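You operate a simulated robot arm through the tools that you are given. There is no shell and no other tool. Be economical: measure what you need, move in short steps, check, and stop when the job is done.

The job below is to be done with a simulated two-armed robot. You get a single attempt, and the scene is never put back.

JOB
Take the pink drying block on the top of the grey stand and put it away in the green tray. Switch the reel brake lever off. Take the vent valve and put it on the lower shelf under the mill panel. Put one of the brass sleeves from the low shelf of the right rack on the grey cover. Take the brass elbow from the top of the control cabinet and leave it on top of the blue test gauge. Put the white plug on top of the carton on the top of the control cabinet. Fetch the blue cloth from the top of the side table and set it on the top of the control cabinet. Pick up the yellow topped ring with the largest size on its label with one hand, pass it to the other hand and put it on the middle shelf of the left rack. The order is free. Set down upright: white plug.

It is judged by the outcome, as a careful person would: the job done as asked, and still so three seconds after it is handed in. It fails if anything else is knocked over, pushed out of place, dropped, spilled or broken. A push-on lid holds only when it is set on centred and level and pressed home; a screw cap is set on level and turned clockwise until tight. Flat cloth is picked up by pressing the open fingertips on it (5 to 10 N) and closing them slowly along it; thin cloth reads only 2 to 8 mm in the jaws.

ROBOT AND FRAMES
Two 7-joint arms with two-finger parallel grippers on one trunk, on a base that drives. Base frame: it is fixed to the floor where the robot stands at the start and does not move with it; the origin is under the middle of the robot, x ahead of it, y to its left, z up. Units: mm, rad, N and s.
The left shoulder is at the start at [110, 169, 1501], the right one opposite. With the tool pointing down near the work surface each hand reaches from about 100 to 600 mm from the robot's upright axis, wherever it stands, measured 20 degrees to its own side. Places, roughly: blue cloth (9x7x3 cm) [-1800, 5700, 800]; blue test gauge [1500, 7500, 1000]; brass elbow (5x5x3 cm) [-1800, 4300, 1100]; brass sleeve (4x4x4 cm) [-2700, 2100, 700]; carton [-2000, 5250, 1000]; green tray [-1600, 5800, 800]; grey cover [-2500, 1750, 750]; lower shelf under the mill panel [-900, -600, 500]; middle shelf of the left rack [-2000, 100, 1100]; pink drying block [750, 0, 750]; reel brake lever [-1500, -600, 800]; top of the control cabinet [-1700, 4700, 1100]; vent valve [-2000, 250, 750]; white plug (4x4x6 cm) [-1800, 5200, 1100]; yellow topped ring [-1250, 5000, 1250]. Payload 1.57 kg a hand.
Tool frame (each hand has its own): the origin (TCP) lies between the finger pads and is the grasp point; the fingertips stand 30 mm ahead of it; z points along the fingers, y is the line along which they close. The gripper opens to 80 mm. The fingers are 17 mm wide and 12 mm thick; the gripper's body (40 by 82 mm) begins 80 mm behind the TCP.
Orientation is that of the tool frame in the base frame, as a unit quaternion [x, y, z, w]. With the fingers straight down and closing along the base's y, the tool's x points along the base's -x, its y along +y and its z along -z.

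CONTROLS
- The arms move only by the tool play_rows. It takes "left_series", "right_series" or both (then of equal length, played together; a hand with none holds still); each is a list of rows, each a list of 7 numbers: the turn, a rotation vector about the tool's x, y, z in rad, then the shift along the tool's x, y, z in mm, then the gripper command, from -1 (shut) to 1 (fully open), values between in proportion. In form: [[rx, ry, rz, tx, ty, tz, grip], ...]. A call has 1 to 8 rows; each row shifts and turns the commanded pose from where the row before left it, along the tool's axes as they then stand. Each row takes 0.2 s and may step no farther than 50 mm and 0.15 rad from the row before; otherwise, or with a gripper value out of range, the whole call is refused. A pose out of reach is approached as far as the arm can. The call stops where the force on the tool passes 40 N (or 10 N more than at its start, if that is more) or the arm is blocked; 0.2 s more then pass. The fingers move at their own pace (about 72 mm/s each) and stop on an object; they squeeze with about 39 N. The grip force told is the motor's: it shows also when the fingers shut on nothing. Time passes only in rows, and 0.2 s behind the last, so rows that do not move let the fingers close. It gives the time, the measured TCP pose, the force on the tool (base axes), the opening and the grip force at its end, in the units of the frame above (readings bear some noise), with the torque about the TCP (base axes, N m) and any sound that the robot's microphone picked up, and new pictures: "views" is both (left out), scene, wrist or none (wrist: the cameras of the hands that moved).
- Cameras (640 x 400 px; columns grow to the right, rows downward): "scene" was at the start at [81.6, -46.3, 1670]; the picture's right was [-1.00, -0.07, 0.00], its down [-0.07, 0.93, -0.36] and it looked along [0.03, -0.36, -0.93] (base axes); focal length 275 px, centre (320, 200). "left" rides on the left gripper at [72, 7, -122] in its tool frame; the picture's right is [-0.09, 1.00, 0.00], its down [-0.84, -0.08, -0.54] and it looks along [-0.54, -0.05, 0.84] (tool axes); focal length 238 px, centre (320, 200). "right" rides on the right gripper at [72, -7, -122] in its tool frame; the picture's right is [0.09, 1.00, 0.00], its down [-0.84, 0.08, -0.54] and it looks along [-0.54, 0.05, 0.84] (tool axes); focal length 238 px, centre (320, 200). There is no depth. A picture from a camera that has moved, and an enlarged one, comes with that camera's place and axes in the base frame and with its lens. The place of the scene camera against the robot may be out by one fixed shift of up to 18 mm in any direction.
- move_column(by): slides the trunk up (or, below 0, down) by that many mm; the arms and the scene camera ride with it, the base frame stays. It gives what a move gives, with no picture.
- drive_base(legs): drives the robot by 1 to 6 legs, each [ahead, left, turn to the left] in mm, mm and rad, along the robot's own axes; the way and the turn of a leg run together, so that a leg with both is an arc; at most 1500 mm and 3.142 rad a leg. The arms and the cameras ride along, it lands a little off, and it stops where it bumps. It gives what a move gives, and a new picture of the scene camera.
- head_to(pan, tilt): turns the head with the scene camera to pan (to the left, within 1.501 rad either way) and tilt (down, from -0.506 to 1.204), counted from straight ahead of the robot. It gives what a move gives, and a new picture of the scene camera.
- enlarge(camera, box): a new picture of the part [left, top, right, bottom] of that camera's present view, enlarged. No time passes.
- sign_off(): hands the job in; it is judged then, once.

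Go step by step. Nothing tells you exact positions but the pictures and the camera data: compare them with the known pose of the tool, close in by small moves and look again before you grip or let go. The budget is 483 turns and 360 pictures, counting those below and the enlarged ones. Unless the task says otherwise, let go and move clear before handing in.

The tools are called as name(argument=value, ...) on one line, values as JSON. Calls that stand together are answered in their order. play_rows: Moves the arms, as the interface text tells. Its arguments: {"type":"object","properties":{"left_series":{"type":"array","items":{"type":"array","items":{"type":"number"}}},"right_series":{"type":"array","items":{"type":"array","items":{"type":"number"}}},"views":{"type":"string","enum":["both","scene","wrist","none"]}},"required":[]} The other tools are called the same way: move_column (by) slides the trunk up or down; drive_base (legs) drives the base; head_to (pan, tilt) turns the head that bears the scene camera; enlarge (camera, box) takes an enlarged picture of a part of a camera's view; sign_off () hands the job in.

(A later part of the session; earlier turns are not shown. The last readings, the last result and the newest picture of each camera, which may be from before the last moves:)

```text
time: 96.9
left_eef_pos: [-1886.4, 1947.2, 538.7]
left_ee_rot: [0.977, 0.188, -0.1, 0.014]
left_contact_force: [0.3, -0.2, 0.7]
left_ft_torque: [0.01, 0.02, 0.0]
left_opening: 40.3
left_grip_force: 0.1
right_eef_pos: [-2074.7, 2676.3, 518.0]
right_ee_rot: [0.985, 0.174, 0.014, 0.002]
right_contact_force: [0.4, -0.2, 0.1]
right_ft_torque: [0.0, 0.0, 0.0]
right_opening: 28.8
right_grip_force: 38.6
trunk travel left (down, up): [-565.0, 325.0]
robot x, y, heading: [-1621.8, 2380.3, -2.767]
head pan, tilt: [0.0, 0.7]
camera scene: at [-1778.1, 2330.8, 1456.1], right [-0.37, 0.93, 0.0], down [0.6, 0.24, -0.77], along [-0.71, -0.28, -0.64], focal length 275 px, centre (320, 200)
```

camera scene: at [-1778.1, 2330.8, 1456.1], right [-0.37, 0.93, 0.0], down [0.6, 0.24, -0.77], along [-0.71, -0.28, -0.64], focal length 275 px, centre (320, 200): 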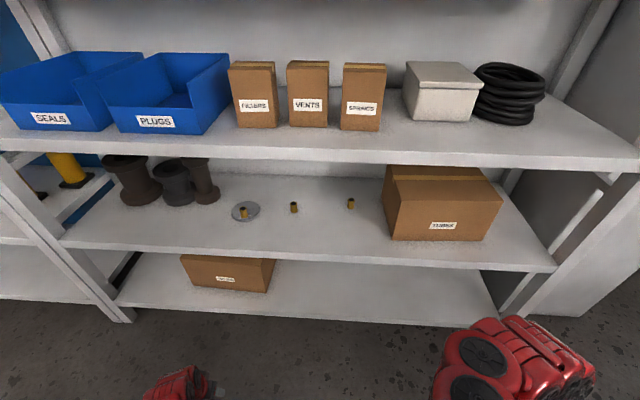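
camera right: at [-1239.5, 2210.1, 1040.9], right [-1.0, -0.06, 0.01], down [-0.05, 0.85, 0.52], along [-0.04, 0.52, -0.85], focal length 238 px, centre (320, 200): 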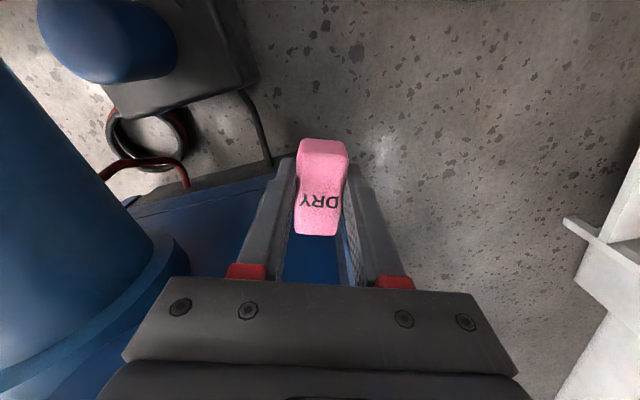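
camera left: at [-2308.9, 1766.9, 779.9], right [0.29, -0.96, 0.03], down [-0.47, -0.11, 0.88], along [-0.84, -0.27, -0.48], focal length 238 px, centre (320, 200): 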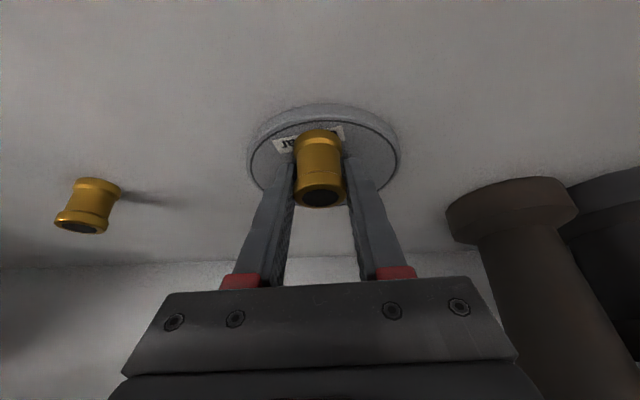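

drive_base(legs=[[170, 0, 0], [0, 0, -1.6]])

head_to(pan=0.0, tilt=0.3)

```text
time: 102.2
left_eef_pos: [-2214.0, 2588.5, 539.0]
left_ee_rot: [0.82, -0.563, -0.081, -0.061]
left_contact_force: [-0.2, 0.0, 0.5]
left_ft_torque: [0.02, 0.02, -0.02]
left_opening: 39.9
left_grip_force: 0.0
right_eef_pos: [-1484.4, 2767.4, 517.4]
right_ee_rot: [0.817, -0.577, 0.009, 0.011]
right_contact_force: [-0.1, 0.3, -0.8]
right_ft_torque: [-0.04, -0.02, 0.0]
right_opening: 28.5
right_grip_force: 38.4
trunk travel left (down, up): [-565.0, 325.0]
robot x, y, heading: [-1781.2, 2316.5, 1.943]
head pan, tilt: [0.0, 0.7]
camera scene: at [-1844.4, 2482.1, 1456.0], right [0.93, 0.36, 0.0], down [0.23, -0.6, -0.76], along [-0.28, 0.71, -0.64], focal length 275 px, centre (320, 200)
```

scene: 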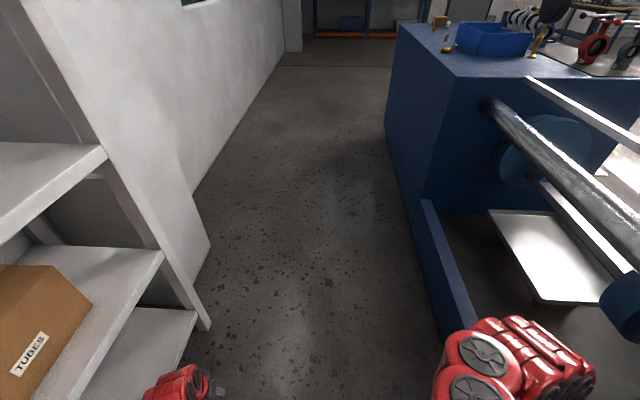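

```text
time: 103.1
left_eef_pos: [-2215.0, 2587.5, 539.4]
left_ee_rot: [0.821, -0.562, -0.08, -0.06]
left_contact_force: [0.1, -0.1, -0.1]
left_ft_torque: [-0.02, -0.01, 0.02]
left_opening: 40.0
left_grip_force: 0.1
right_eef_pos: [-1484.0, 2768.1, 516.4]
right_ee_rot: [0.817, -0.577, 0.009, 0.011]
right_contact_force: [0.3, -0.3, -0.4]
right_ft_torque: [-0.02, 0.03, 0.01]
right_opening: 29.0
right_grip_force: 38.8
trunk travel left (down, up): [-565.0, 325.0]
robot x, y, heading: [-1781.3, 2316.4, 1.94]
head pan, tilt: [0.0, 0.3]
camera scene: at [-1847.6, 2490.0, 1492.0], right [0.93, 0.36, 0.0], down [0.11, -0.28, -0.95], along [-0.34, 0.89, -0.3], focal length 275 px, centre (320, 200)
```

scene: 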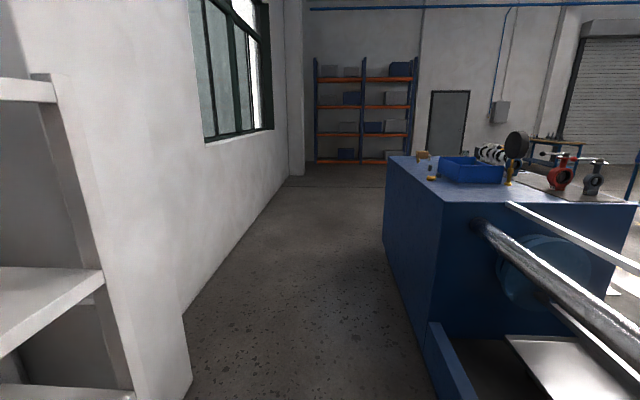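

enlarge(camera="scene", box=[380, 110, 640, 220])

```text
2.46 times, centred on (510, 165) of scene
camera zoom: at [-1847.6, 2490.0, 1492.0], right [0.93, 0.36, 0.0], down [0.11, -0.28, -0.95], along [-0.34, 0.89, -0.3], focal length 678 px, centre (-148, 286)
```

zoom: 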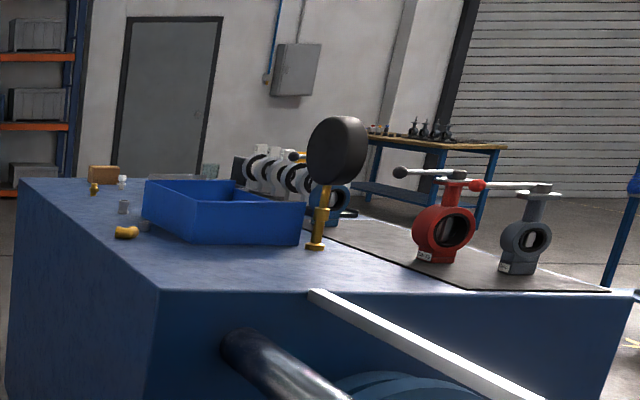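

I drive up the aisle past the cabinet toward the side table and raise the trunk.

drive_base(legs=[[1400, 60, -0.02], [1000, 0, 0]])

move_column(by=300)

head_to(pan=-0.7, tilt=0.5)

```text
time: 114.8
left_eef_pos: [-3128.5, 4792.4, 538.2]
left_ee_rot: [0.822, -0.56, -0.081, -0.062]
left_contact_force: [0.2, -0.1, -0.4]
left_ft_torque: [-0.01, 0.02, 0.0]
left_opening: 39.9
left_grip_force: 0.1
right_eef_pos: [-2399.5, 4973.8, 518.1]
right_ee_rot: [0.818, -0.575, 0.008, 0.011]
right_contact_force: [0.3, 0.4, -0.1]
right_ft_torque: [0.01, 0.0, -0.01]
right_opening: 28.7
right_grip_force: 38.3
trunk travel left (down, up): [-565.0, 325.0]
robot x, y, heading: [-2694.3, 4520.8, 1.947]
head pan, tilt: [0.0, 0.3]
camera scene: at [-2761.2, 4695.8, 1492.0], right [0.93, 0.37, 0.0], down [0.11, -0.28, -0.96], along [-0.35, 0.89, -0.3], focal length 275 px, centre (320, 200)
```

scene: 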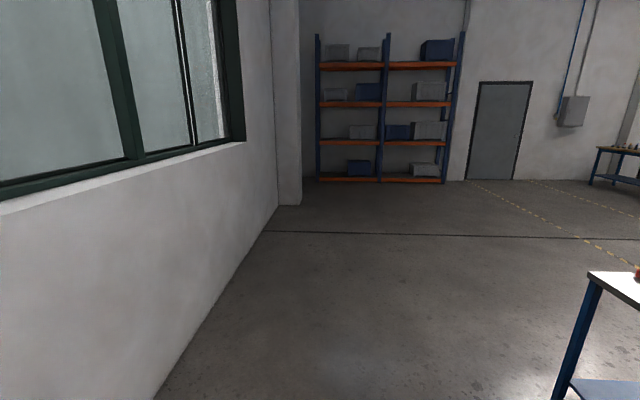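

```text
time: 117.8
left_eef_pos: [-3128.3, 4792.4, 838.9]
left_ee_rot: [0.823, -0.559, -0.081, -0.061]
left_contact_force: [-0.8, 0.8, 0.7]
left_ft_torque: [0.01, 0.0, 0.0]
left_opening: 40.0
left_grip_force: 0.0
right_eef_pos: [-2398.5, 4974.6, 817.6]
right_ee_rot: [0.818, -0.575, 0.009, 0.011]
right_contact_force: [1.0, -0.4, 0.2]
right_ft_torque: [-0.03, -0.01, 0.0]
right_opening: 28.7
right_grip_force: 39.1
trunk travel left (down, up): [-865.0, 25.0]
robot x, y, heading: [-2695.6, 4520.4, 1.947]
head pan, tilt: [0.0, 0.3]
```

```text
time: 118.9
left_eef_pos: [-3129.0, 4791.8, 839.3]
left_ee_rot: [0.822, -0.561, -0.08, -0.062]
left_contact_force: [0.9, -0.7, -0.3]
left_ft_torque: [0.0, -0.04, 0.0]
left_opening: 40.0
left_grip_force: 0.1
right_eef_pos: [-2398.3, 4973.6, 817.4]
right_ee_rot: [0.818, -0.575, 0.008, 0.011]
right_contact_force: [-0.4, 0.1, -0.6]
right_ft_torque: [-0.05, 0.0, 0.0]
right_opening: 28.7
right_grip_force: 39.0
trunk travel left (down, up): [-865.0, 25.0]
robot x, y, heading: [-2697.3, 4525.9, 1.946]
head pan, tilt: [-0.7, 0.499]
camera scene: at [-2697.9, 4694.8, 1773.7], right [0.95, -0.32, 0.0], down [-0.15, -0.45, -0.88], along [0.28, 0.83, -0.48], focal length 275 px, centre (320, 200)
```

scene: 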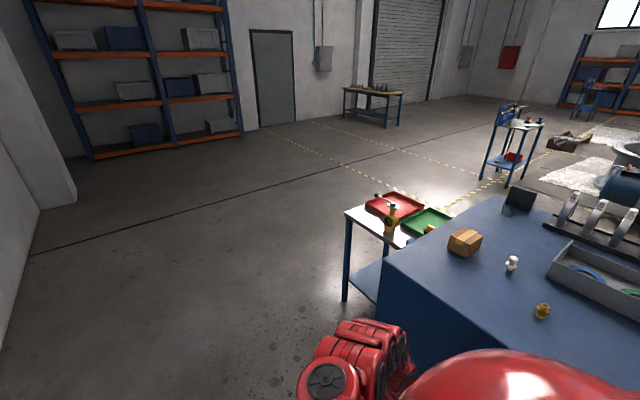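

The side table (red and green trays) is just beyond the cabinet. I drive further on, turn to face it, and look.

drive_base(legs=[[1040, 0, 0], [0, 0, -1.597]])

play_rows(right_series=[[0, 0, 0, -40, 20, 0, -1], [0, 0, 0, -30, 35, -20, -1], [0, 0, 0, -30, 35, -20, -1], [0, 0, 0, -30, 35, -20, -1], [0, 0, 0, -20, 30, -30, -1], [0, 0, 0, -10, 30, -30, -1]], left_series=[[0, 0.1, 0, -20, 0, -20, 0], [0, 0.1, 0, -20, 0, -20, 0], [0, 0, 0, -20, 0, -30, 0], [0, 0, 0, -20, 0, -30, 0], [0, 0, 0, -20, 0, -30, 0], [0, 0, 0, 0, 0, 0, 0]], views="none")

head_to(pan=0.0, tilt=0.65)

```text
time: 128.2
left_eef_pos: [-2785.9, 5919.1, 839.2]
left_ee_rot: [-0.168, 0.981, 0.013, 0.101]
left_contact_force: [0.0, 0.5, -0.2]
left_ft_torque: [0.0, 0.07, 0.0]
left_opening: 40.0
left_grip_force: 0.1
right_eef_pos: [-2629.1, 5183.0, 816.5]
right_ee_rot: [-0.154, 0.988, 0.002, -0.014]
right_contact_force: [0.5, -0.1, -0.4]
right_ft_torque: [0.0, 0.01, -0.03]
right_opening: 28.8
right_grip_force: 38.6
trunk travel left (down, up): [-865.0, 25.0]
robot x, y, heading: [-3066.5, 5497.0, 0.336]
head pan, tilt: [-0.7, 0.499]
camera scene: at [-2911.2, 5498.8, 1773.7], right [-0.35, -0.94, 0.0], down [-0.45, 0.17, -0.88], along [0.82, -0.31, -0.48], focal length 275 px, centre (320, 200)
```

scene: 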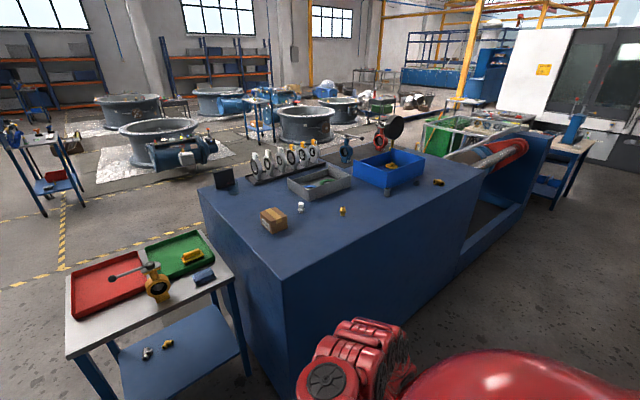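

```text
refused: row 2 steps farther than a row can; nothing moved
```

```text
time: 129.2
left_eef_pos: [-2786.2, 5918.4, 839.3]
left_ee_rot: [-0.168, 0.981, 0.012, 0.1]
left_contact_force: [0.2, -0.3, -0.2]
left_ft_torque: [0.02, -0.01, -0.01]
left_opening: 39.8
left_grip_force: 0.1
right_eef_pos: [-2630.6, 5182.9, 818.2]
right_ee_rot: [-0.155, 0.988, 0.003, -0.013]
right_contact_force: [0.3, -0.2, -0.5]
right_ft_torque: [-0.01, 0.01, 0.01]
right_opening: 28.9
right_grip_force: 38.5
trunk travel left (down, up): [-865.0, 25.0]
robot x, y, heading: [-3070.9, 5492.2, 0.335]
head pan, tilt: [0.0, 0.649]
camera scene: at [-2914.4, 5559.7, 1760.3], right [0.33, -0.94, 0.0], down [-0.57, -0.2, -0.8], along [0.75, 0.26, -0.6], focal length 275 px, centre (320, 200)
```

scene: 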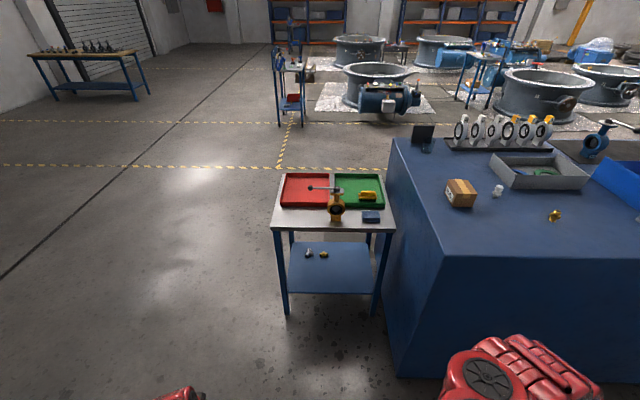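

enlarge(camera="scene", box=[260, 160, 420, 260])

enlarge(camera="scene", box=[400, 100, 640, 250])

```text
4.00 times, centred on (340, 210) of scene
camera zoom: at [-2914.4, 5559.7, 1760.3], right [0.33, -0.94, 0.0], down [-0.57, -0.2, -0.8], along [0.75, 0.26, -0.6], focal length 1102 px, centre (240, 160)
```

zoom: 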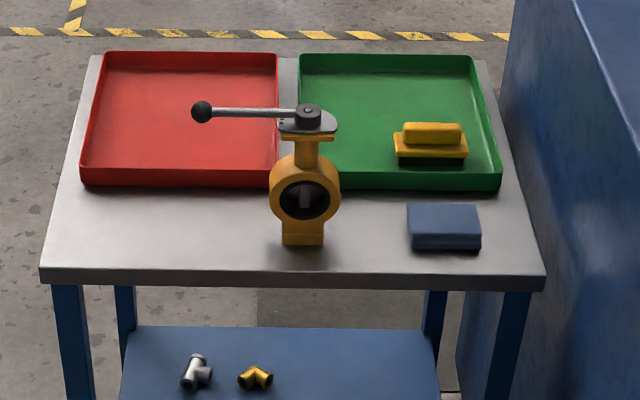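

```text
2.67 times, centred on (520, 175) of scene
camera zoom: at [-2914.4, 5559.7, 1760.3], right [0.33, -0.94, 0.0], down [-0.57, -0.2, -0.8], along [0.75, 0.26, -0.6], focal length 734 px, centre (-213, 267)
```

zoom: 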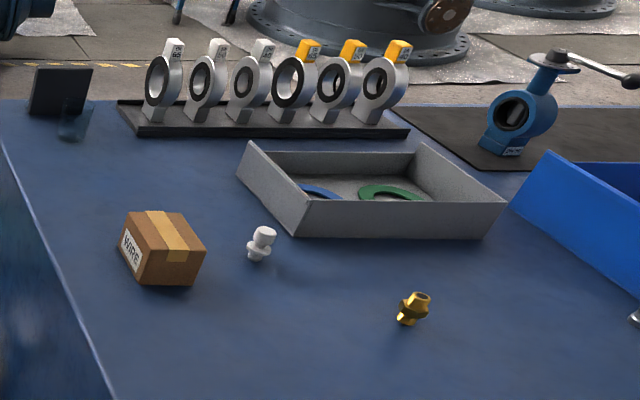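

I place the block in the free middle of the green tray, keeping clear of the yellow valve. First I bring the right hand forward and up, and straighten the left hand.

play_rows(right_series=[[0, 0, 0, -40, 20, 0, -1], [0, 0, 0, -30, 35, -10, -1], [0, 0, 0, -30, 35, -10, -1], [0, 0, 0, -30, 35, -10, -1], [0, 0, 0, -30, 35, -10, -1], [0, 0, 0, -30, 35, -10, -1], [0, 0, 0, -10, 30, -35, -1], [0, 0, 0, -10, 30, -35, -1]], left_series=[[0, 0.1, 0, -20, 0, -20, 0], [0, 0.1, 0, -20, 0, -20, 0], [0, 0, 0, -20, 0, -30, 0], [0, 0, 0, -20, 0, -30, 0], [0, 0, 0, -20, 0, -30, 0], [0, 0, 0, 0, 0, 0, 0], [0, 0, 0, 0, 0, 0, 0], [0, 0, 0, 0, 0, 0, 0]], views="none")

play_rows(right_series=[[0, 0, 0, 0, 0, -45, -1], [0, 0, 0, 0, 0, -45, -1], [0, 0, 0, 0, 0, -20, -1]], left_series=[[0, 0, 0, -20, 0, -40, 0], [0, 0, 0, -20, 0, -40, 0], [0, 0, 0, -20, 0, -40, 0]], views="scene")

```text
time: 131.0
left_eef_pos: [-2699.0, 5951.7, 973.2]
left_ee_rot: [-0.167, 0.986, -0.005, 0.002]
left_contact_force: [0.0, 0.0, 0.4]
left_ft_torque: [0.0, 0.0, -0.01]
left_opening: 40.3
left_grip_force: 0.1
right_eef_pos: [-2498.4, 5485.4, 922.7]
right_ee_rot: [-0.154, 0.988, 0.003, -0.015]
right_contact_force: [0.0, 0.1, -0.3]
right_ft_torque: [-0.04, 0.01, 0.0]
right_opening: 28.7
right_grip_force: 39.0
right hand out of reach, approached as far as the arm can: row 8
trunk travel left (down, up): [-865.0, 25.0]
robot x, y, heading: [-3071.0, 5494.1, 0.338]
head pan, tilt: [0.0, 0.649]
```

```text
time: 131.8
left_eef_pos: [-2660.5, 5966.7, 1056.7]
left_ee_rot: [-0.167, 0.986, -0.004, 0.002]
left_contact_force: [-0.5, 0.6, 0.1]
left_ft_torque: [0.02, 0.0, 0.0]
left_opening: 39.9
left_grip_force: 0.0
left hand out of reach, approached as far as the arm can: row 3
right_eef_pos: [-2440.4, 5497.0, 1013.1]
right_ee_rot: [-0.155, 0.988, 0.002, -0.014]
right_contact_force: [-0.2, 0.2, 0.1]
right_ft_torque: [-0.01, -0.01, 0.01]
right_opening: 28.6
right_grip_force: 38.3
right hand out of reach, approached as far as the arm can: row 1, 2, 3
trunk travel left (down, up): [-865.0, 25.0]
robot x, y, heading: [-3067.3, 5495.4, 0.338]
head pan, tilt: [0.0, 0.649]
camera scene: at [-2914.9, 5560.0, 1760.3], right [0.33, -0.94, 0.0], down [-0.57, -0.2, -0.8], along [0.75, 0.26, -0.6], focal length 275 px, centre (320, 200)
```

scene: 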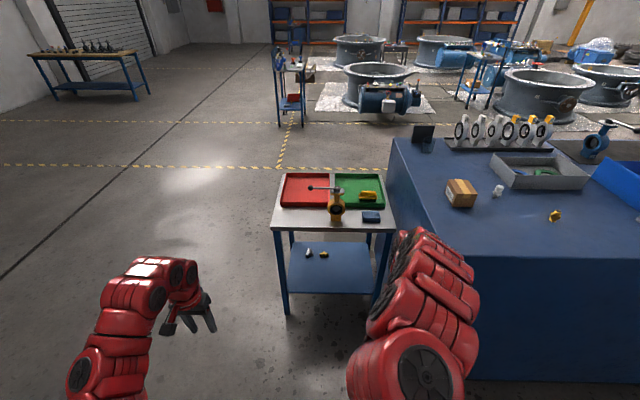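

move_column(by=-100)

drive_base(legs=[[650, -38, 0]])

```text
time: 133.2
left_eef_pos: [-2660.2, 5965.3, 956.5]
left_ee_rot: [-0.168, 0.986, -0.005, 0.002]
left_contact_force: [0.9, -0.1, -0.1]
left_ft_torque: [-0.02, -0.02, 0.03]
left_opening: 40.0
left_grip_force: 0.1
right_eef_pos: [-2439.6, 5498.2, 913.5]
right_ee_rot: [-0.155, 0.988, 0.002, -0.013]
right_contact_force: [-0.2, 0.8, -1.1]
right_ft_torque: [-0.02, 0.03, 0.0]
right_opening: 28.7
right_grip_force: 38.5
trunk travel left (down, up): [-765.0, 125.0]
robot x, y, heading: [-3067.2, 5497.5, 0.339]
head pan, tilt: [0.0, 0.649]
```

```text
time: 136.8
left_eef_pos: [-2040.0, 6144.6, 955.3]
left_ee_rot: [-0.168, 0.986, -0.005, 0.004]
left_contact_force: [0.2, 0.4, -0.1]
left_ft_torque: [-0.04, -0.01, 0.02]
left_opening: 39.7
left_grip_force: 0.0
right_eef_pos: [-1818.3, 5676.1, 912.4]
right_ee_rot: [-0.155, 0.988, 0.003, -0.015]
right_contact_force: [-0.1, 0.0, 0.3]
right_ft_torque: [-0.02, 0.0, 0.0]
right_opening: 28.5
right_grip_force: 38.8
trunk travel left (down, up): [-765.0, 125.0]
robot x, y, heading: [-2444.7, 5673.7, 0.343]
head pan, tilt: [0.0, 0.649]
camera scene: at [-2293.3, 5738.2, 1660.4], right [0.33, -0.94, 0.0], down [-0.57, -0.2, -0.8], along [0.75, 0.26, -0.6], focal length 275 px, centre (320, 200)
```

scene: 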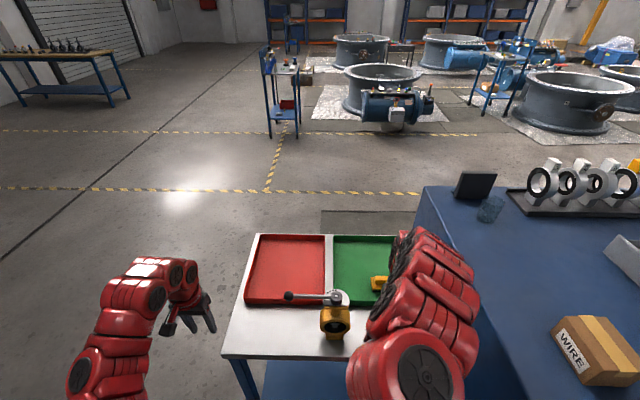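

play_rows(right_series=[[0, 0, 0, 0, 0, 0, -1]], views="wrist")

```text
time: 137.2
left_eef_pos: [-2038.3, 6144.0, 956.3]
left_ee_rot: [-0.168, 0.986, -0.006, 0.003]
left_contact_force: [-0.7, -0.3, -0.3]
left_ft_torque: [0.0, -0.04, 0.03]
left_opening: 39.9
left_grip_force: 0.0
right_eef_pos: [-1818.2, 5676.4, 913.2]
right_ee_rot: [-0.156, 0.988, 0.003, -0.015]
right_contact_force: [-0.1, 0.4, 0.0]
right_ft_torque: [-0.05, 0.03, 0.04]
right_opening: 28.8
right_grip_force: 38.7
trunk travel left (down, up): [-765.0, 125.0]
robot x, y, heading: [-2450.3, 5675.1, 0.337]
head pan, tilt: [0.0, 0.649]
camera right: at [-1881.2, 5648.0, 1037.7], right [-0.39, 0.92, 0.01], down [0.79, 0.33, 0.52], along [0.47, 0.21, -0.85], focal length 238 px, centre (320, 200)
```

right: 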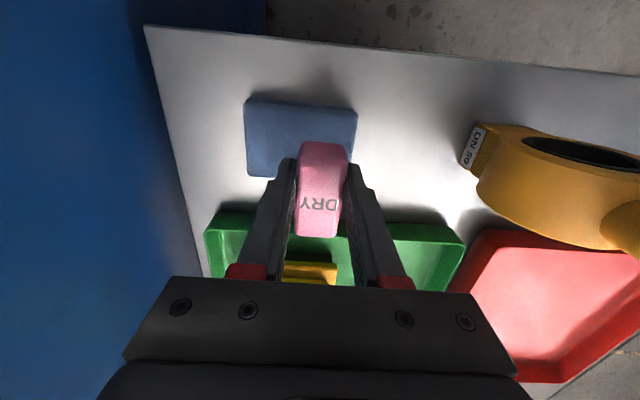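

drive_base(legs=[[220, 50, 0]])

play_rows(right_series=[[0, 0, 0, -15, 18, 0, -1], [0, 0, 0, -15, 18, 0, -1]], views="wrist")

```text
time: 138.9
left_eef_pos: [-1844.9, 6262.5, 956.8]
left_ee_rot: [-0.167, 0.986, -0.005, 0.003]
left_contact_force: [-0.4, 0.6, 0.3]
left_ft_torque: [-0.02, -0.01, 0.0]
left_opening: 40.0
left_grip_force: 0.1
right_eef_pos: [-1624.6, 5796.1, 912.7]
right_ee_rot: [-0.154, 0.988, 0.002, -0.015]
right_contact_force: [0.9, 0.1, -0.8]
right_ft_torque: [-0.01, 0.01, 0.0]
right_opening: 28.9
right_grip_force: 38.4
trunk travel left (down, up): [-765.0, 125.0]
robot x, y, heading: [-2256.1, 5794.3, 0.332]
head pan, tilt: [0.0, 0.649]
camera scene: at [-2099.7, 5857.4, 1660.4], right [0.33, -0.94, 0.0], down [-0.57, -0.2, -0.8], along [0.75, 0.26, -0.6], focal length 275 px, centre (320, 200)
```

scene: 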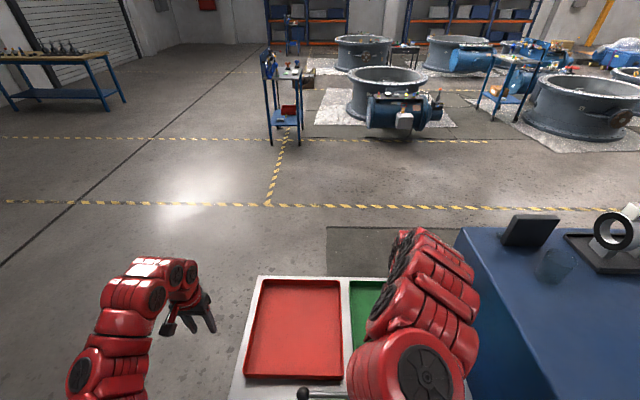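

```text
time: 139.5
left_eef_pos: [-1843.7, 6262.9, 955.7]
left_ee_rot: [-0.168, 0.986, -0.005, 0.003]
left_contact_force: [0.7, 0.3, -1.1]
left_ft_torque: [-0.03, -0.02, 0.01]
left_opening: 39.9
left_grip_force: 0.1
right_eef_pos: [-1607.3, 5839.2, 911.5]
right_ee_rot: [-0.154, 0.988, 0.002, -0.016]
right_contact_force: [-0.4, 0.2, -0.6]
right_ft_torque: [-0.02, 0.05, 0.01]
right_opening: 28.9
right_grip_force: 38.6
trunk travel left (down, up): [-765.0, 125.0]
robot x, y, heading: [-2255.9, 5789.1, 0.34]
head pan, tilt: [0.0, 0.649]
camera right: at [-1670.1, 5811.5, 1036.7], right [-0.39, 0.92, 0.01], down [0.79, 0.33, 0.52], along [0.47, 0.21, -0.86], focal length 238 px, centre (320, 200)
```

right: 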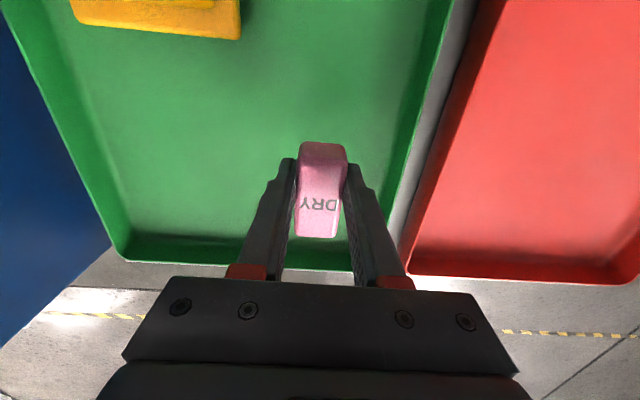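

The block is well over free tray floor. I lower it.

play_rows(right_series=[[0, 0, 0, 0, 0, 30, -1], [0, 0, 0, 0, 0, 25, -1], [0, 0, 0, 0, 0, 10, -1]], views="wrist")

```text
time: 140.4
left_eef_pos: [-1850.2, 6262.4, 958.3]
left_ee_rot: [-0.167, 0.986, -0.005, 0.005]
left_contact_force: [0.7, 0.1, -0.6]
left_ft_torque: [0.02, 0.0, 0.0]
left_opening: 40.1
left_grip_force: 0.2
right_eef_pos: [-1609.2, 5838.4, 854.4]
right_ee_rot: [-0.154, 0.988, 0.003, -0.006]
right_contact_force: [-12.7, -7.2, 34.0]
right_ft_torque: [-0.73, -0.09, -0.15]
right_opening: 28.7
right_grip_force: 38.7
trunk travel left (down, up): [-765.0, 125.0]
robot x, y, heading: [-2253.3, 5796.8, 0.333]
head pan, tilt: [0.0, 0.649]
stopped in row 3 (right hand): the force on the tool passed its limit at 52 N (the readings are from after the stop); the commanded pose is now the measured one
camera right: at [-1674.5, 5809.4, 977.7], right [-0.39, 0.92, 0.01], down [0.78, 0.33, 0.53], along [0.49, 0.21, -0.85], focal length 238 px, centre (320, 200)
```

right: 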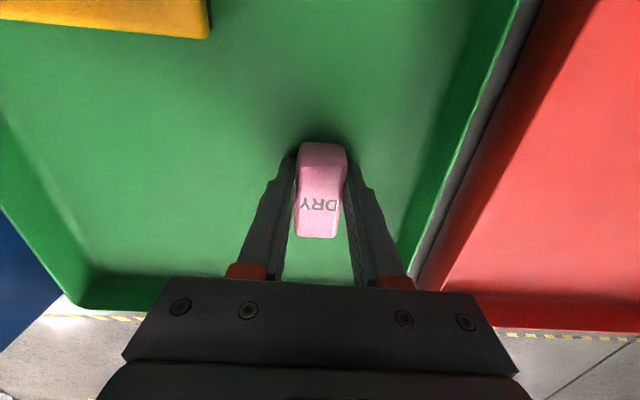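

Contact made with the tray floor. I ease up 2 mm, release and lift.

play_rows(right_series=[[0, 0, 0, 0, 0, -3, -1], [0, 0, 0, 0, 0, 0, 0.2], [0, 0, 0, 0, 0, 0, 0.2], [0, 0, 0, 0, 0, 0, 0.2], [0, 0, 0, 0, 0, -25, 0.2], [0, 0, 0, 0, 0, -40, 0.2]], views="wrist")

```text
time: 141.8
left_eef_pos: [-1846.1, 6263.5, 957.1]
left_ee_rot: [-0.168, 0.986, -0.005, 0.004]
left_contact_force: [-1.1, -1.3, -0.5]
left_ft_torque: [0.01, 0.0, 0.02]
left_opening: 40.3
left_grip_force: 0.1
right_eef_pos: [-1604.0, 5835.1, 917.7]
right_ee_rot: [-0.154, 0.988, 0.002, -0.009]
right_contact_force: [-0.2, -0.4, 0.6]
right_ft_torque: [0.01, 0.01, 0.01]
right_opening: 48.2
right_grip_force: 0.1
trunk travel left (down, up): [-765.0, 125.0]
robot x, y, heading: [-2257.1, 5793.0, 0.338]
head pan, tilt: [0.0, 0.649]
camera right: at [-1669.7, 5807.7, 1041.1], right [-0.39, 0.92, 0.01], down [0.78, 0.33, 0.53], along [0.48, 0.21, -0.85], focal length 238 px, centre (320, 200)
```

right: 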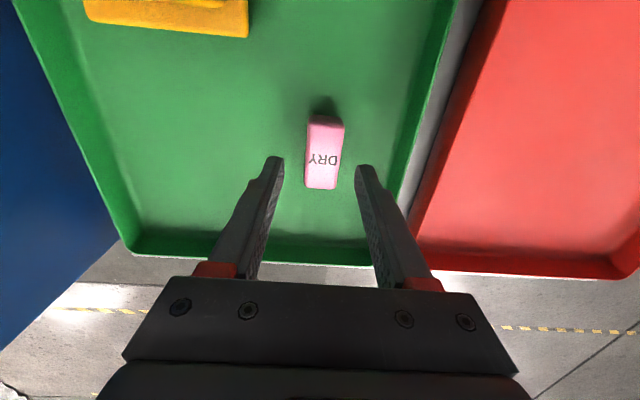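

Pink block is in the tray. Next the blue cloth: I shift the hand right, clear of the valve, then back the robot so the hand is above the cloth.

play_rows(right_series=[[0, 0, 0, 0, -35, 0, 1], [0, 0, 0, 0, -35, 0, 1], [0, 0, 0, 0, -26, 0, 1]], views="none")

drive_base(legs=[[-250, 0, 0]])

play_rows(right_series=[[0, 0, 0, 0, 0, 0, 1]], views="wrist")

```text
time: 142.6
left_eef_pos: [-1845.3, 6262.9, 956.3]
left_ee_rot: [-0.168, 0.986, -0.005, 0.002]
left_contact_force: [-0.2, 0.4, 0.0]
left_ft_torque: [-0.01, 0.01, 0.06]
left_opening: 39.9
left_grip_force: 0.0
right_eef_pos: [-1574.9, 5746.9, 916.4]
right_ee_rot: [-0.154, 0.988, 0.003, -0.008]
right_contact_force: [0.8, 0.6, 0.0]
right_ft_torque: [-0.01, -0.03, 0.03]
right_opening: 79.8
right_grip_force: 0.1
trunk travel left (down, up): [-765.0, 125.0]
robot x, y, heading: [-2255.5, 5792.3, 0.334]
head pan, tilt: [0.0, 0.649]
```

```text
time: 144.4
left_eef_pos: [-2078.8, 6182.2, 955.5]
left_ee_rot: [-0.167, 0.986, -0.006, 0.003]
left_contact_force: [-0.1, -0.2, 0.2]
left_ft_torque: [-0.01, 0.03, 0.01]
left_opening: 39.8
left_grip_force: 0.0
right_eef_pos: [-1809.0, 5665.8, 916.6]
right_ee_rot: [-0.154, 0.988, 0.002, -0.008]
right_contact_force: [-0.3, 0.6, -1.2]
right_ft_torque: [-0.02, 0.02, -0.01]
right_opening: 80.1
right_grip_force: 0.0
trunk travel left (down, up): [-765.0, 125.0]
robot x, y, heading: [-2488.6, 5710.6, 0.336]
head pan, tilt: [0.0, 0.649]
camera scene: at [-2332.1, 5776.0, 1660.2], right [0.33, -0.94, 0.0], down [-0.57, -0.2, -0.8], along [0.75, 0.26, -0.61], focal length 275 px, centre (320, 200)
```

scene: 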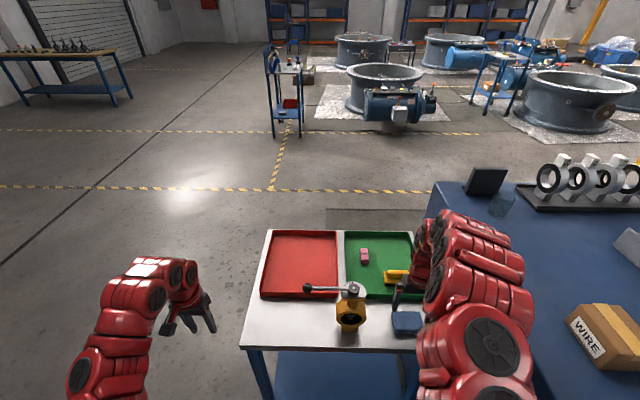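

```text
time: 144.8
left_eef_pos: [-2077.9, 6181.7, 955.3]
left_ee_rot: [-0.166, 0.986, -0.005, 0.001]
left_contact_force: [-0.5, 0.0, -0.3]
left_ft_torque: [0.01, 0.03, 0.03]
left_opening: 40.1
left_grip_force: 0.1
right_eef_pos: [-1808.0, 5665.2, 915.1]
right_ee_rot: [-0.154, 0.988, 0.002, -0.009]
right_contact_force: [-1.5, -0.6, -0.8]
right_ft_torque: [0.01, 0.02, 0.0]
right_opening: 80.1
right_grip_force: 0.1
trunk travel left (down, up): [-765.0, 125.0]
robot x, y, heading: [-2489.4, 5710.2, 0.339]
head pan, tilt: [0.0, 0.649]
camera right: at [-1872.0, 5636.8, 1039.2], right [-0.39, 0.92, 0.01], down [0.78, 0.33, 0.53], along [0.48, 0.21, -0.85], focal length 238 px, centre (320, 200)
```

right: 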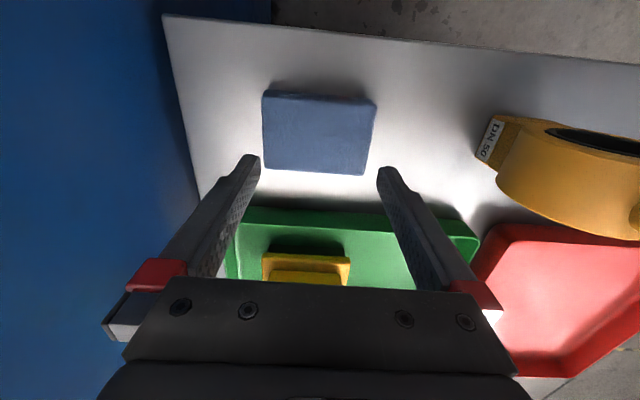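

The cloth lies just under the hand. I lower with fingers 60 mm apart until they press lightly.

play_rows(right_series=[[0, 0, 0, 6, 0, 15, 0.5], [0, 0, 0, 6, 0, 12, 0.5], [0, 0, 0, 0, 0, 5, 0.5]], views="wrist")

```text
time: 145.6
left_eef_pos: [-2078.5, 6181.1, 956.7]
left_ee_rot: [-0.168, 0.986, -0.005, 0.003]
left_contact_force: [0.2, 0.0, 0.0]
left_ft_torque: [0.05, 0.0, 0.0]
left_opening: 39.9
left_grip_force: 0.1
right_eef_pos: [-1821.9, 5660.1, 884.0]
right_ee_rot: [-0.154, 0.988, 0.003, -0.009]
right_contact_force: [-0.1, -0.4, 0.7]
right_ft_torque: [-0.05, -0.01, 0.0]
right_opening: 60.1
right_grip_force: 0.1
trunk travel left (down, up): [-765.0, 125.0]
robot x, y, heading: [-2488.7, 5711.0, 0.334]
head pan, tilt: [0.0, 0.649]
camera right: at [-1886.0, 5632.3, 1008.4], right [-0.39, 0.92, 0.01], down [0.78, 0.33, 0.53], along [0.48, 0.21, -0.85], focal length 238 px, centre (320, 200)
```

right: 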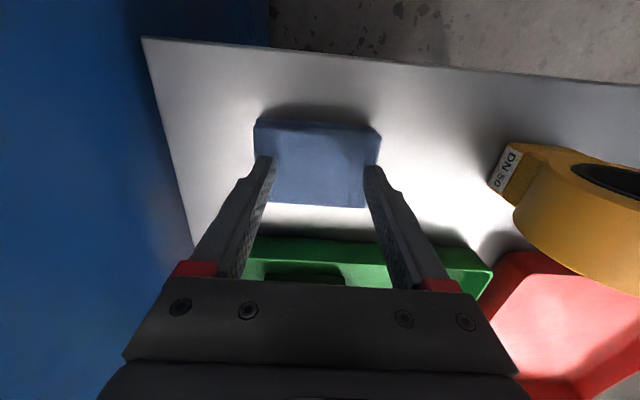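

play_rows(right_series=[[0, 0, 0, 0, 0, 4, 0.5], [0, 0, 0, 0, 0, 3, 0.5]], views="none")

play_rows(right_series=[[0, 0, 0, 0, 0, 4, 0.5]], views="none")

```text
time: 146.2
left_eef_pos: [-2078.3, 6181.1, 956.2]
left_ee_rot: [-0.167, 0.986, -0.005, 0.003]
left_contact_force: [0.0, -0.4, 0.3]
left_ft_torque: [-0.02, 0.02, 0.0]
left_opening: 39.8
left_grip_force: 0.1
right_eef_pos: [-1820.8, 5661.0, 878.5]
right_ee_rot: [-0.153, 0.988, 0.003, -0.008]
right_contact_force: [1.4, -0.2, 4.5]
right_ft_torque: [-0.13, -0.08, -0.01]
right_opening: 60.4
right_grip_force: 0.1
trunk travel left (down, up): [-765.0, 125.0]
robot x, y, heading: [-2485.7, 5714.5, 0.335]
head pan, tilt: [0.0, 0.649]
```

```text
time: 146.6
left_eef_pos: [-2080.3, 6181.8, 958.1]
left_ee_rot: [-0.167, 0.986, -0.006, 0.004]
left_contact_force: [-0.8, -0.2, 0.7]
left_ft_torque: [-0.03, -0.02, -0.02]
left_opening: 39.7
left_grip_force: 0.3
right_eef_pos: [-1821.6, 5662.4, 878.1]
right_ee_rot: [-0.153, 0.988, 0.001, -0.006]
right_contact_force: [-1.5, -3.6, 31.0]
right_ft_torque: [-0.73, -0.26, -0.03]
right_opening: 60.3
right_grip_force: 0.0
trunk travel left (down, up): [-765.0, 125.0]
robot x, y, heading: [-2487.8, 5716.5, 0.334]
head pan, tilt: [0.0, 0.649]
```

play_rows(right_series=[[0, 0, 0, 0, 0, -3, 0.5], [0, 0, 0, 0, 0, 0, 0.3], [0, 0, 0, 0, 0, 0, 0.1], [0, 0, 0, 0, 0, 0, -0.1], [0, 0, 0, 0, 0, 0, -0.3], [0, 0, 0, 0, 0, 0, -0.5], [0, 0, 0, 0, 0, 0, -0.8], [0, 0, 0, 0, 0, 0, -1]], views="wrist")

```text
time: 148.4
left_eef_pos: [-2080.1, 6181.2, 956.0]
left_ee_rot: [-0.167, 0.986, -0.005, 0.004]
left_contact_force: [0.1, 0.3, -0.3]
left_ft_torque: [0.01, 0.0, -0.01]
left_opening: 39.9
left_grip_force: 0.1
right_eef_pos: [-1822.9, 5660.5, 877.5]
right_ee_rot: [-0.154, 0.988, 0.002, -0.008]
right_contact_force: [1.3, -7.6, 22.8]
right_ft_torque: [-0.22, -0.16, -0.06]
right_opening: 0.1
right_grip_force: 17.5
trunk travel left (down, up): [-765.0, 125.0]
robot x, y, heading: [-2488.3, 5711.8, 0.335]
head pan, tilt: [0.0, 0.649]
camera right: at [-1887.2, 5632.2, 1001.5], right [-0.39, 0.92, 0.01], down [0.78, 0.33, 0.53], along [0.48, 0.21, -0.85], focal length 238 px, centre (320, 200)
```

right: 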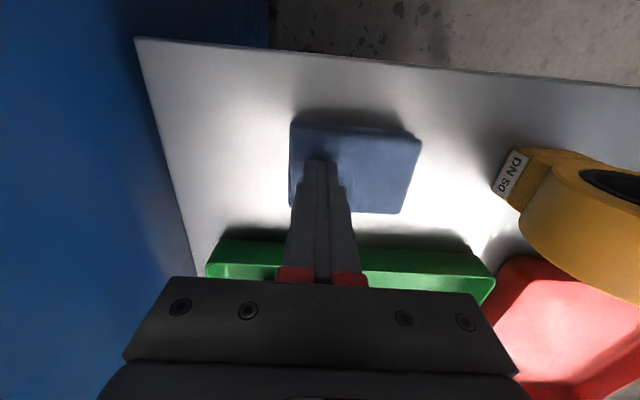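

The cloth behaves as a solid folded pad, so I will grip it across its 7 cm side. I lift, and turn the hand 90° clockwise-free (camera toward the cabinet side).

play_rows(right_series=[[0, 0, 0, 0, 0, -40, 0], [0, 0, 0, 0, 25, -30, 1], [0, 0, -0.145, 0, 0, 0, 1], [0, 0, -0.145, 0, 0, 0, 1], [0, 0, -0.145, 0, 0, 0, 1], [0, 0, -0.145, 0, 0, 0, 1], [0, 0, -0.145, 0, 0, 0, 1], [0, 0, -0.145, 0, 0, 0, 1]], views="none")

play_rows(right_series=[[0, 0, -0.145, 0, 0, 0, 1], [0, 0, -0.145, 0, 0, 0, 1], [0, 0, -0.145, 0, 0, 0, 1], [0, 0, -0.145, 0, 0, 0, 1], [0, 0, -0.12, 0, 0, 0, 1]], views="both")

```text
time: 150.2
left_eef_pos: [-2078.1, 6181.1, 955.2]
left_ee_rot: [-0.167, 0.986, -0.005, 0.003]
left_contact_force: [0.6, 0.0, -0.8]
left_ft_torque: [0.01, 0.03, 0.01]
left_opening: 40.1
left_grip_force: 0.0
right_eef_pos: [-1828.4, 5685.8, 945.7]
right_ee_rot: [-0.555, 0.832, 0.006, -0.007]
right_contact_force: [-0.2, 0.3, 0.2]
right_ft_torque: [0.02, 0.01, 0.01]
right_opening: 79.8
right_grip_force: 0.0
trunk travel left (down, up): [-765.0, 125.0]
robot x, y, heading: [-2485.6, 5709.9, 0.336]
head pan, tilt: [0.0, 0.649]
```

```text
time: 151.4
left_eef_pos: [-2078.8, 6183.0, 956.1]
left_ee_rot: [-0.167, 0.986, -0.005, 0.002]
left_contact_force: [0.8, -0.4, -0.1]
left_ft_torque: [-0.04, 0.03, 0.0]
left_opening: 39.7
left_grip_force: 0.1
right_eef_pos: [-1827.3, 5684.3, 947.7]
right_ee_rot: [0.808, -0.59, -0.008, 0.004]
right_contact_force: [-1.0, -0.6, 0.6]
right_ft_torque: [-0.03, 0.01, 0.02]
right_opening: 80.1
right_grip_force: 0.1
trunk travel left (down, up): [-765.0, 125.0]
robot x, y, heading: [-2487.8, 5710.7, 0.337]
head pan, tilt: [0.0, 0.649]
camera scene: at [-2332.8, 5775.8, 1660.3], right [0.33, -0.94, 0.0], down [-0.57, -0.2, -0.8], along [0.75, 0.26, -0.6], focal length 275 px, centre (320, 200)
camera right: at [-1797.3, 5617.7, 1068.6], right [-0.92, -0.39, 0.02], down [-0.32, 0.77, 0.55], along [-0.23, 0.5, -0.84], focal length 238 px, centre (320, 200)
```

scene: 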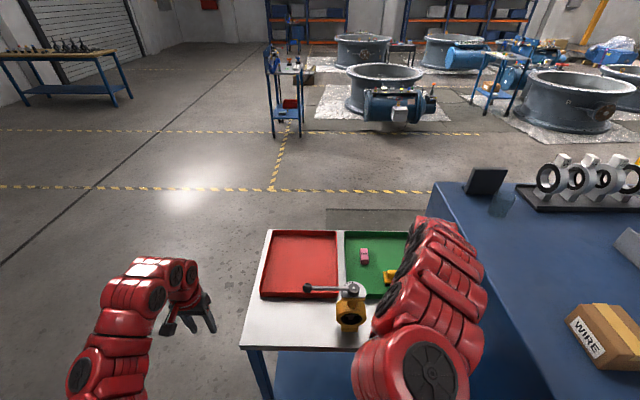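
right: 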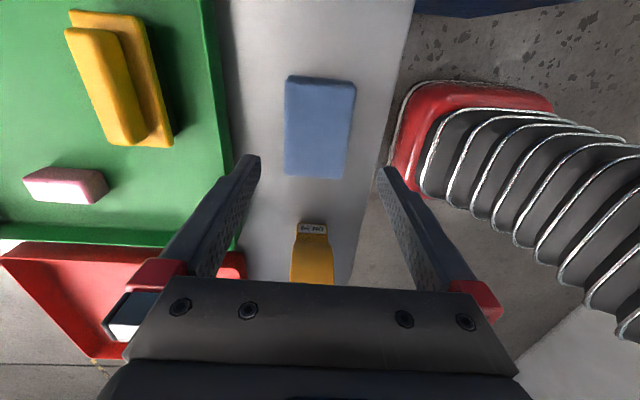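

play_rows(right_series=[[0, 0, 0, 9, 2, 30, 1], [0, 0, 0, 0, 0, 30, 1]], views="wrist")

```text
time: 152.0
left_eef_pos: [-2078.3, 6181.8, 955.9]
left_ee_rot: [-0.167, 0.986, -0.005, 0.003]
left_contact_force: [-0.8, 0.7, -0.5]
left_ft_torque: [-0.02, -0.01, 0.02]
left_opening: 39.9
left_grip_force: 0.1
right_eef_pos: [-1829.6, 5677.2, 886.2]
right_ee_rot: [0.807, -0.59, -0.009, 0.005]
right_contact_force: [-0.3, 0.5, -1.6]
right_ft_torque: [-0.01, 0.02, 0.01]
right_opening: 79.9
right_grip_force: 0.1
trunk travel left (down, up): [-765.0, 125.0]
robot x, y, heading: [-2486.9, 5712.8, 0.338]
head pan, tilt: [0.0, 0.649]
camera right: at [-1797.8, 5609.8, 1007.9], right [-0.92, -0.39, 0.02], down [-0.32, 0.77, 0.55], along [-0.23, 0.5, -0.84], focal length 238 px, centre (320, 200)
```

right: 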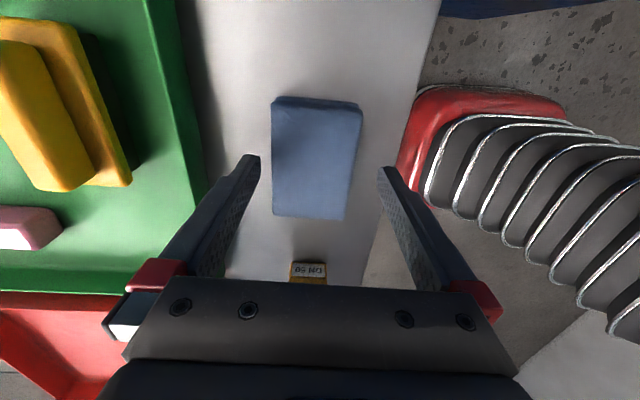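

play_rows(right_series=[[0, 0, 0, -3, -2, 15, 1], [0, 0, 0, 0, 0, 12, 1], [0, 0, 0, 0, 0, 6, 1]], views="wrist")

```text
time: 152.8
left_eef_pos: [-2079.1, 6180.4, 957.1]
left_ee_rot: [-0.167, 0.986, -0.005, 0.003]
left_contact_force: [-0.3, 0.5, -0.3]
left_ft_torque: [-0.01, 0.06, -0.03]
left_opening: 40.3
left_grip_force: 0.0
right_eef_pos: [-1827.3, 5678.8, 852.3]
right_ee_rot: [0.808, -0.589, -0.008, 0.006]
right_contact_force: [0.6, 0.4, 0.0]
right_ft_torque: [0.01, 0.01, 0.02]
right_opening: 79.7
right_grip_force: 0.1
trunk travel left (down, up): [-765.0, 125.0]
robot x, y, heading: [-2488.0, 5713.3, 0.337]
head pan, tilt: [0.0, 0.649]
camera right: at [-1796.8, 5612.3, 974.9], right [-0.92, -0.39, 0.02], down [-0.32, 0.77, 0.55], along [-0.23, 0.5, -0.84], focal length 238 px, centre (320, 200)
```

right: 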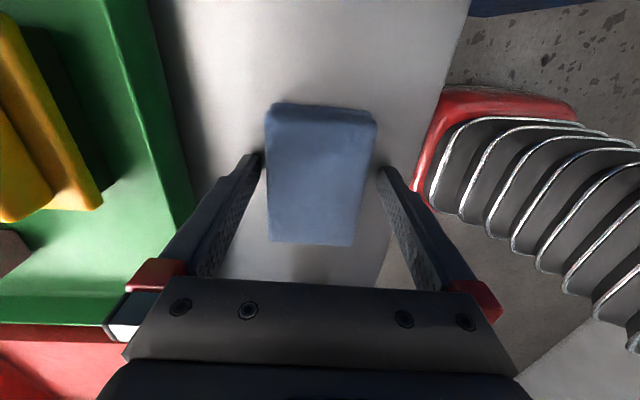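

Fingers straddle the pad. I close and lift.

play_rows(right_series=[[0, 0, 0, 0, 0, 0, -1], [0, 0, 0, 0, 0, 0, -1], [0, 0, 0, 0, 0, 0, -1], [0, 0, 0, 0, 0, -30, -1], [0, 0, 0, 0, 0, -40, -1]], views="wrist")

```text
time: 154.0
left_eef_pos: [-2079.1, 6181.2, 955.7]
left_ee_rot: [-0.166, 0.986, -0.005, 0.002]
left_contact_force: [-0.2, -0.5, 0.2]
left_ft_torque: [0.04, 0.01, 0.03]
left_opening: 39.8
left_grip_force: 0.1
right_eef_pos: [-1823.8, 5680.8, 922.2]
right_ee_rot: [0.807, -0.59, -0.008, 0.004]
right_contact_force: [0.5, 1.1, -0.1]
right_ft_torque: [-0.01, -0.03, 0.03]
right_opening: 63.8
right_grip_force: 39.1
right hand out of reach, approached as far as the arm can: row 5
trunk travel left (down, up): [-765.0, 125.0]
robot x, y, heading: [-2484.0, 5710.1, 0.338]
head pan, tilt: [0.0, 0.649]
camera right: at [-1793.6, 5614.6, 1044.1], right [-0.92, -0.39, 0.02], down [-0.32, 0.77, 0.55], along [-0.23, 0.5, -0.84], focal length 238 px, centre (320, 200)
```

right: 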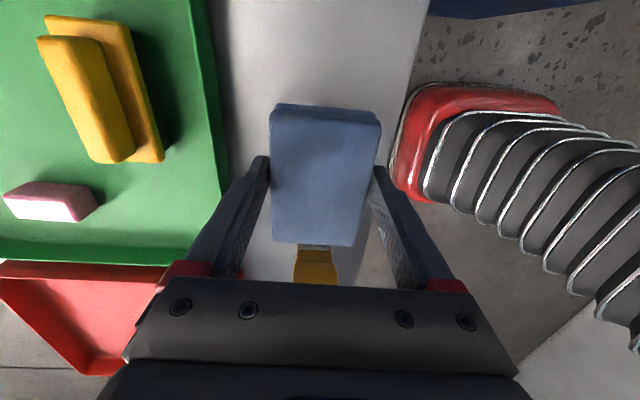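

The cloth pad is held. I raise the trunk, back away from the table and sidestep to face the cabinet's side.

move_column(by=120)

drive_base(legs=[[-720, 0, 0], [0, -950, 0]])

```text
time: 155.5
left_eef_pos: [-2078.0, 6181.7, 1075.8]
left_ee_rot: [-0.167, 0.986, -0.005, 0.002]
left_contact_force: [0.3, 0.1, 0.2]
left_ft_torque: [0.01, 0.0, -0.02]
left_opening: 39.8
left_grip_force: 0.0
right_eef_pos: [-1823.4, 5680.7, 1040.1]
right_ee_rot: [0.807, -0.59, -0.008, 0.004]
right_contact_force: [0.4, 0.0, 0.0]
right_ft_torque: [-0.04, 0.0, 0.0]
right_opening: 64.0
right_grip_force: 38.2
trunk travel left (down, up): [-885.0, 5.0]
robot x, y, heading: [-2489.4, 5708.6, 0.341]
head pan, tilt: [0.0, 0.649]
```

```text
time: 164.1
left_eef_pos: [-2457.2, 5053.7, 1075.7]
left_ee_rot: [-0.173, 0.985, -0.006, 0.002]
left_contact_force: [0.3, -0.1, 0.6]
left_ft_torque: [0.03, 0.0, 0.02]
left_opening: 40.1
left_grip_force: 0.0
right_eef_pos: [-2194.6, 4557.5, 1040.6]
right_ee_rot: [0.811, -0.584, -0.009, 0.005]
right_contact_force: [-0.1, -1.2, -0.2]
right_ft_torque: [-0.07, -0.01, 0.03]
right_opening: 63.7
right_grip_force: 39.0
trunk travel left (down, up): [-885.0, 5.0]
robot x, y, heading: [-2860.8, 4576.8, 0.35]
head pan, tilt: [0.0, 0.649]
camera scene: at [-2705.9, 4645.9, 1780.3], right [0.34, -0.94, 0.0], down [-0.57, -0.21, -0.8], along [0.75, 0.27, -0.6], focal length 275 px, centre (320, 200)
```

scene: 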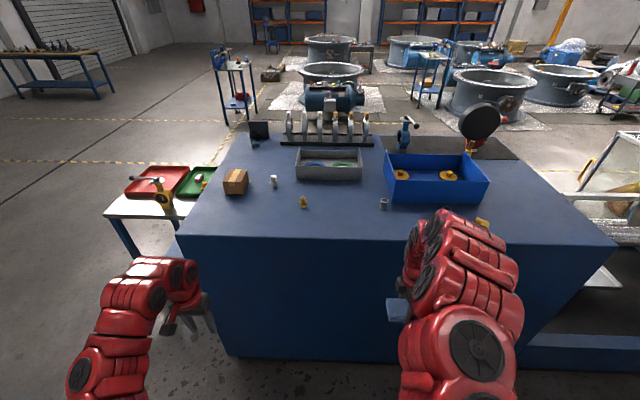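

Now I can see the cabinet top. I raise the hand holding the pad above the cabinet height.

play_rows(right_series=[[0, 0, 0, 0, -40, 0, -1], [0, 0, 0, 0, -30, -30, -1], [0, 0, 0, 0, 0, -40, -1], [0, 0, 0, 0, 0, -40, -1], [0, 0, 0, 0, 0, -20, -1]], left_series=[[0, 0, 0, -30, 0, -25, 0], [0, 0, 0, -30, 0, -35, 0], [0, 0, 0, -30, 0, -35, 0], [0, 0, 0, -20, 0, -40, 0], [0, 0, 0, 0, 0, -20, 0]], views="none")

```text
time: 165.3
left_eef_pos: [-2345.1, 5095.7, 1218.1]
left_ee_rot: [-0.173, 0.985, -0.005, 0.002]
left_contact_force: [0.3, -0.5, -0.7]
left_ft_torque: [0.03, 0.02, 0.04]
left_opening: 40.0
left_grip_force: 0.1
left hand out of reach, approached as far as the arm can: row 1, 2
right_eef_pos: [-2126.1, 4577.9, 1170.2]
right_ee_rot: [0.811, -0.585, -0.008, 0.004]
right_contact_force: [1.1, -0.5, -0.5]
right_ft_torque: [0.0, -0.04, -0.01]
right_opening: 64.0
right_grip_force: 39.1
trunk travel left (down, up): [-885.0, 5.0]
robot x, y, heading: [-2857.1, 4579.0, 0.351]
head pan, tilt: [0.0, 0.649]
```

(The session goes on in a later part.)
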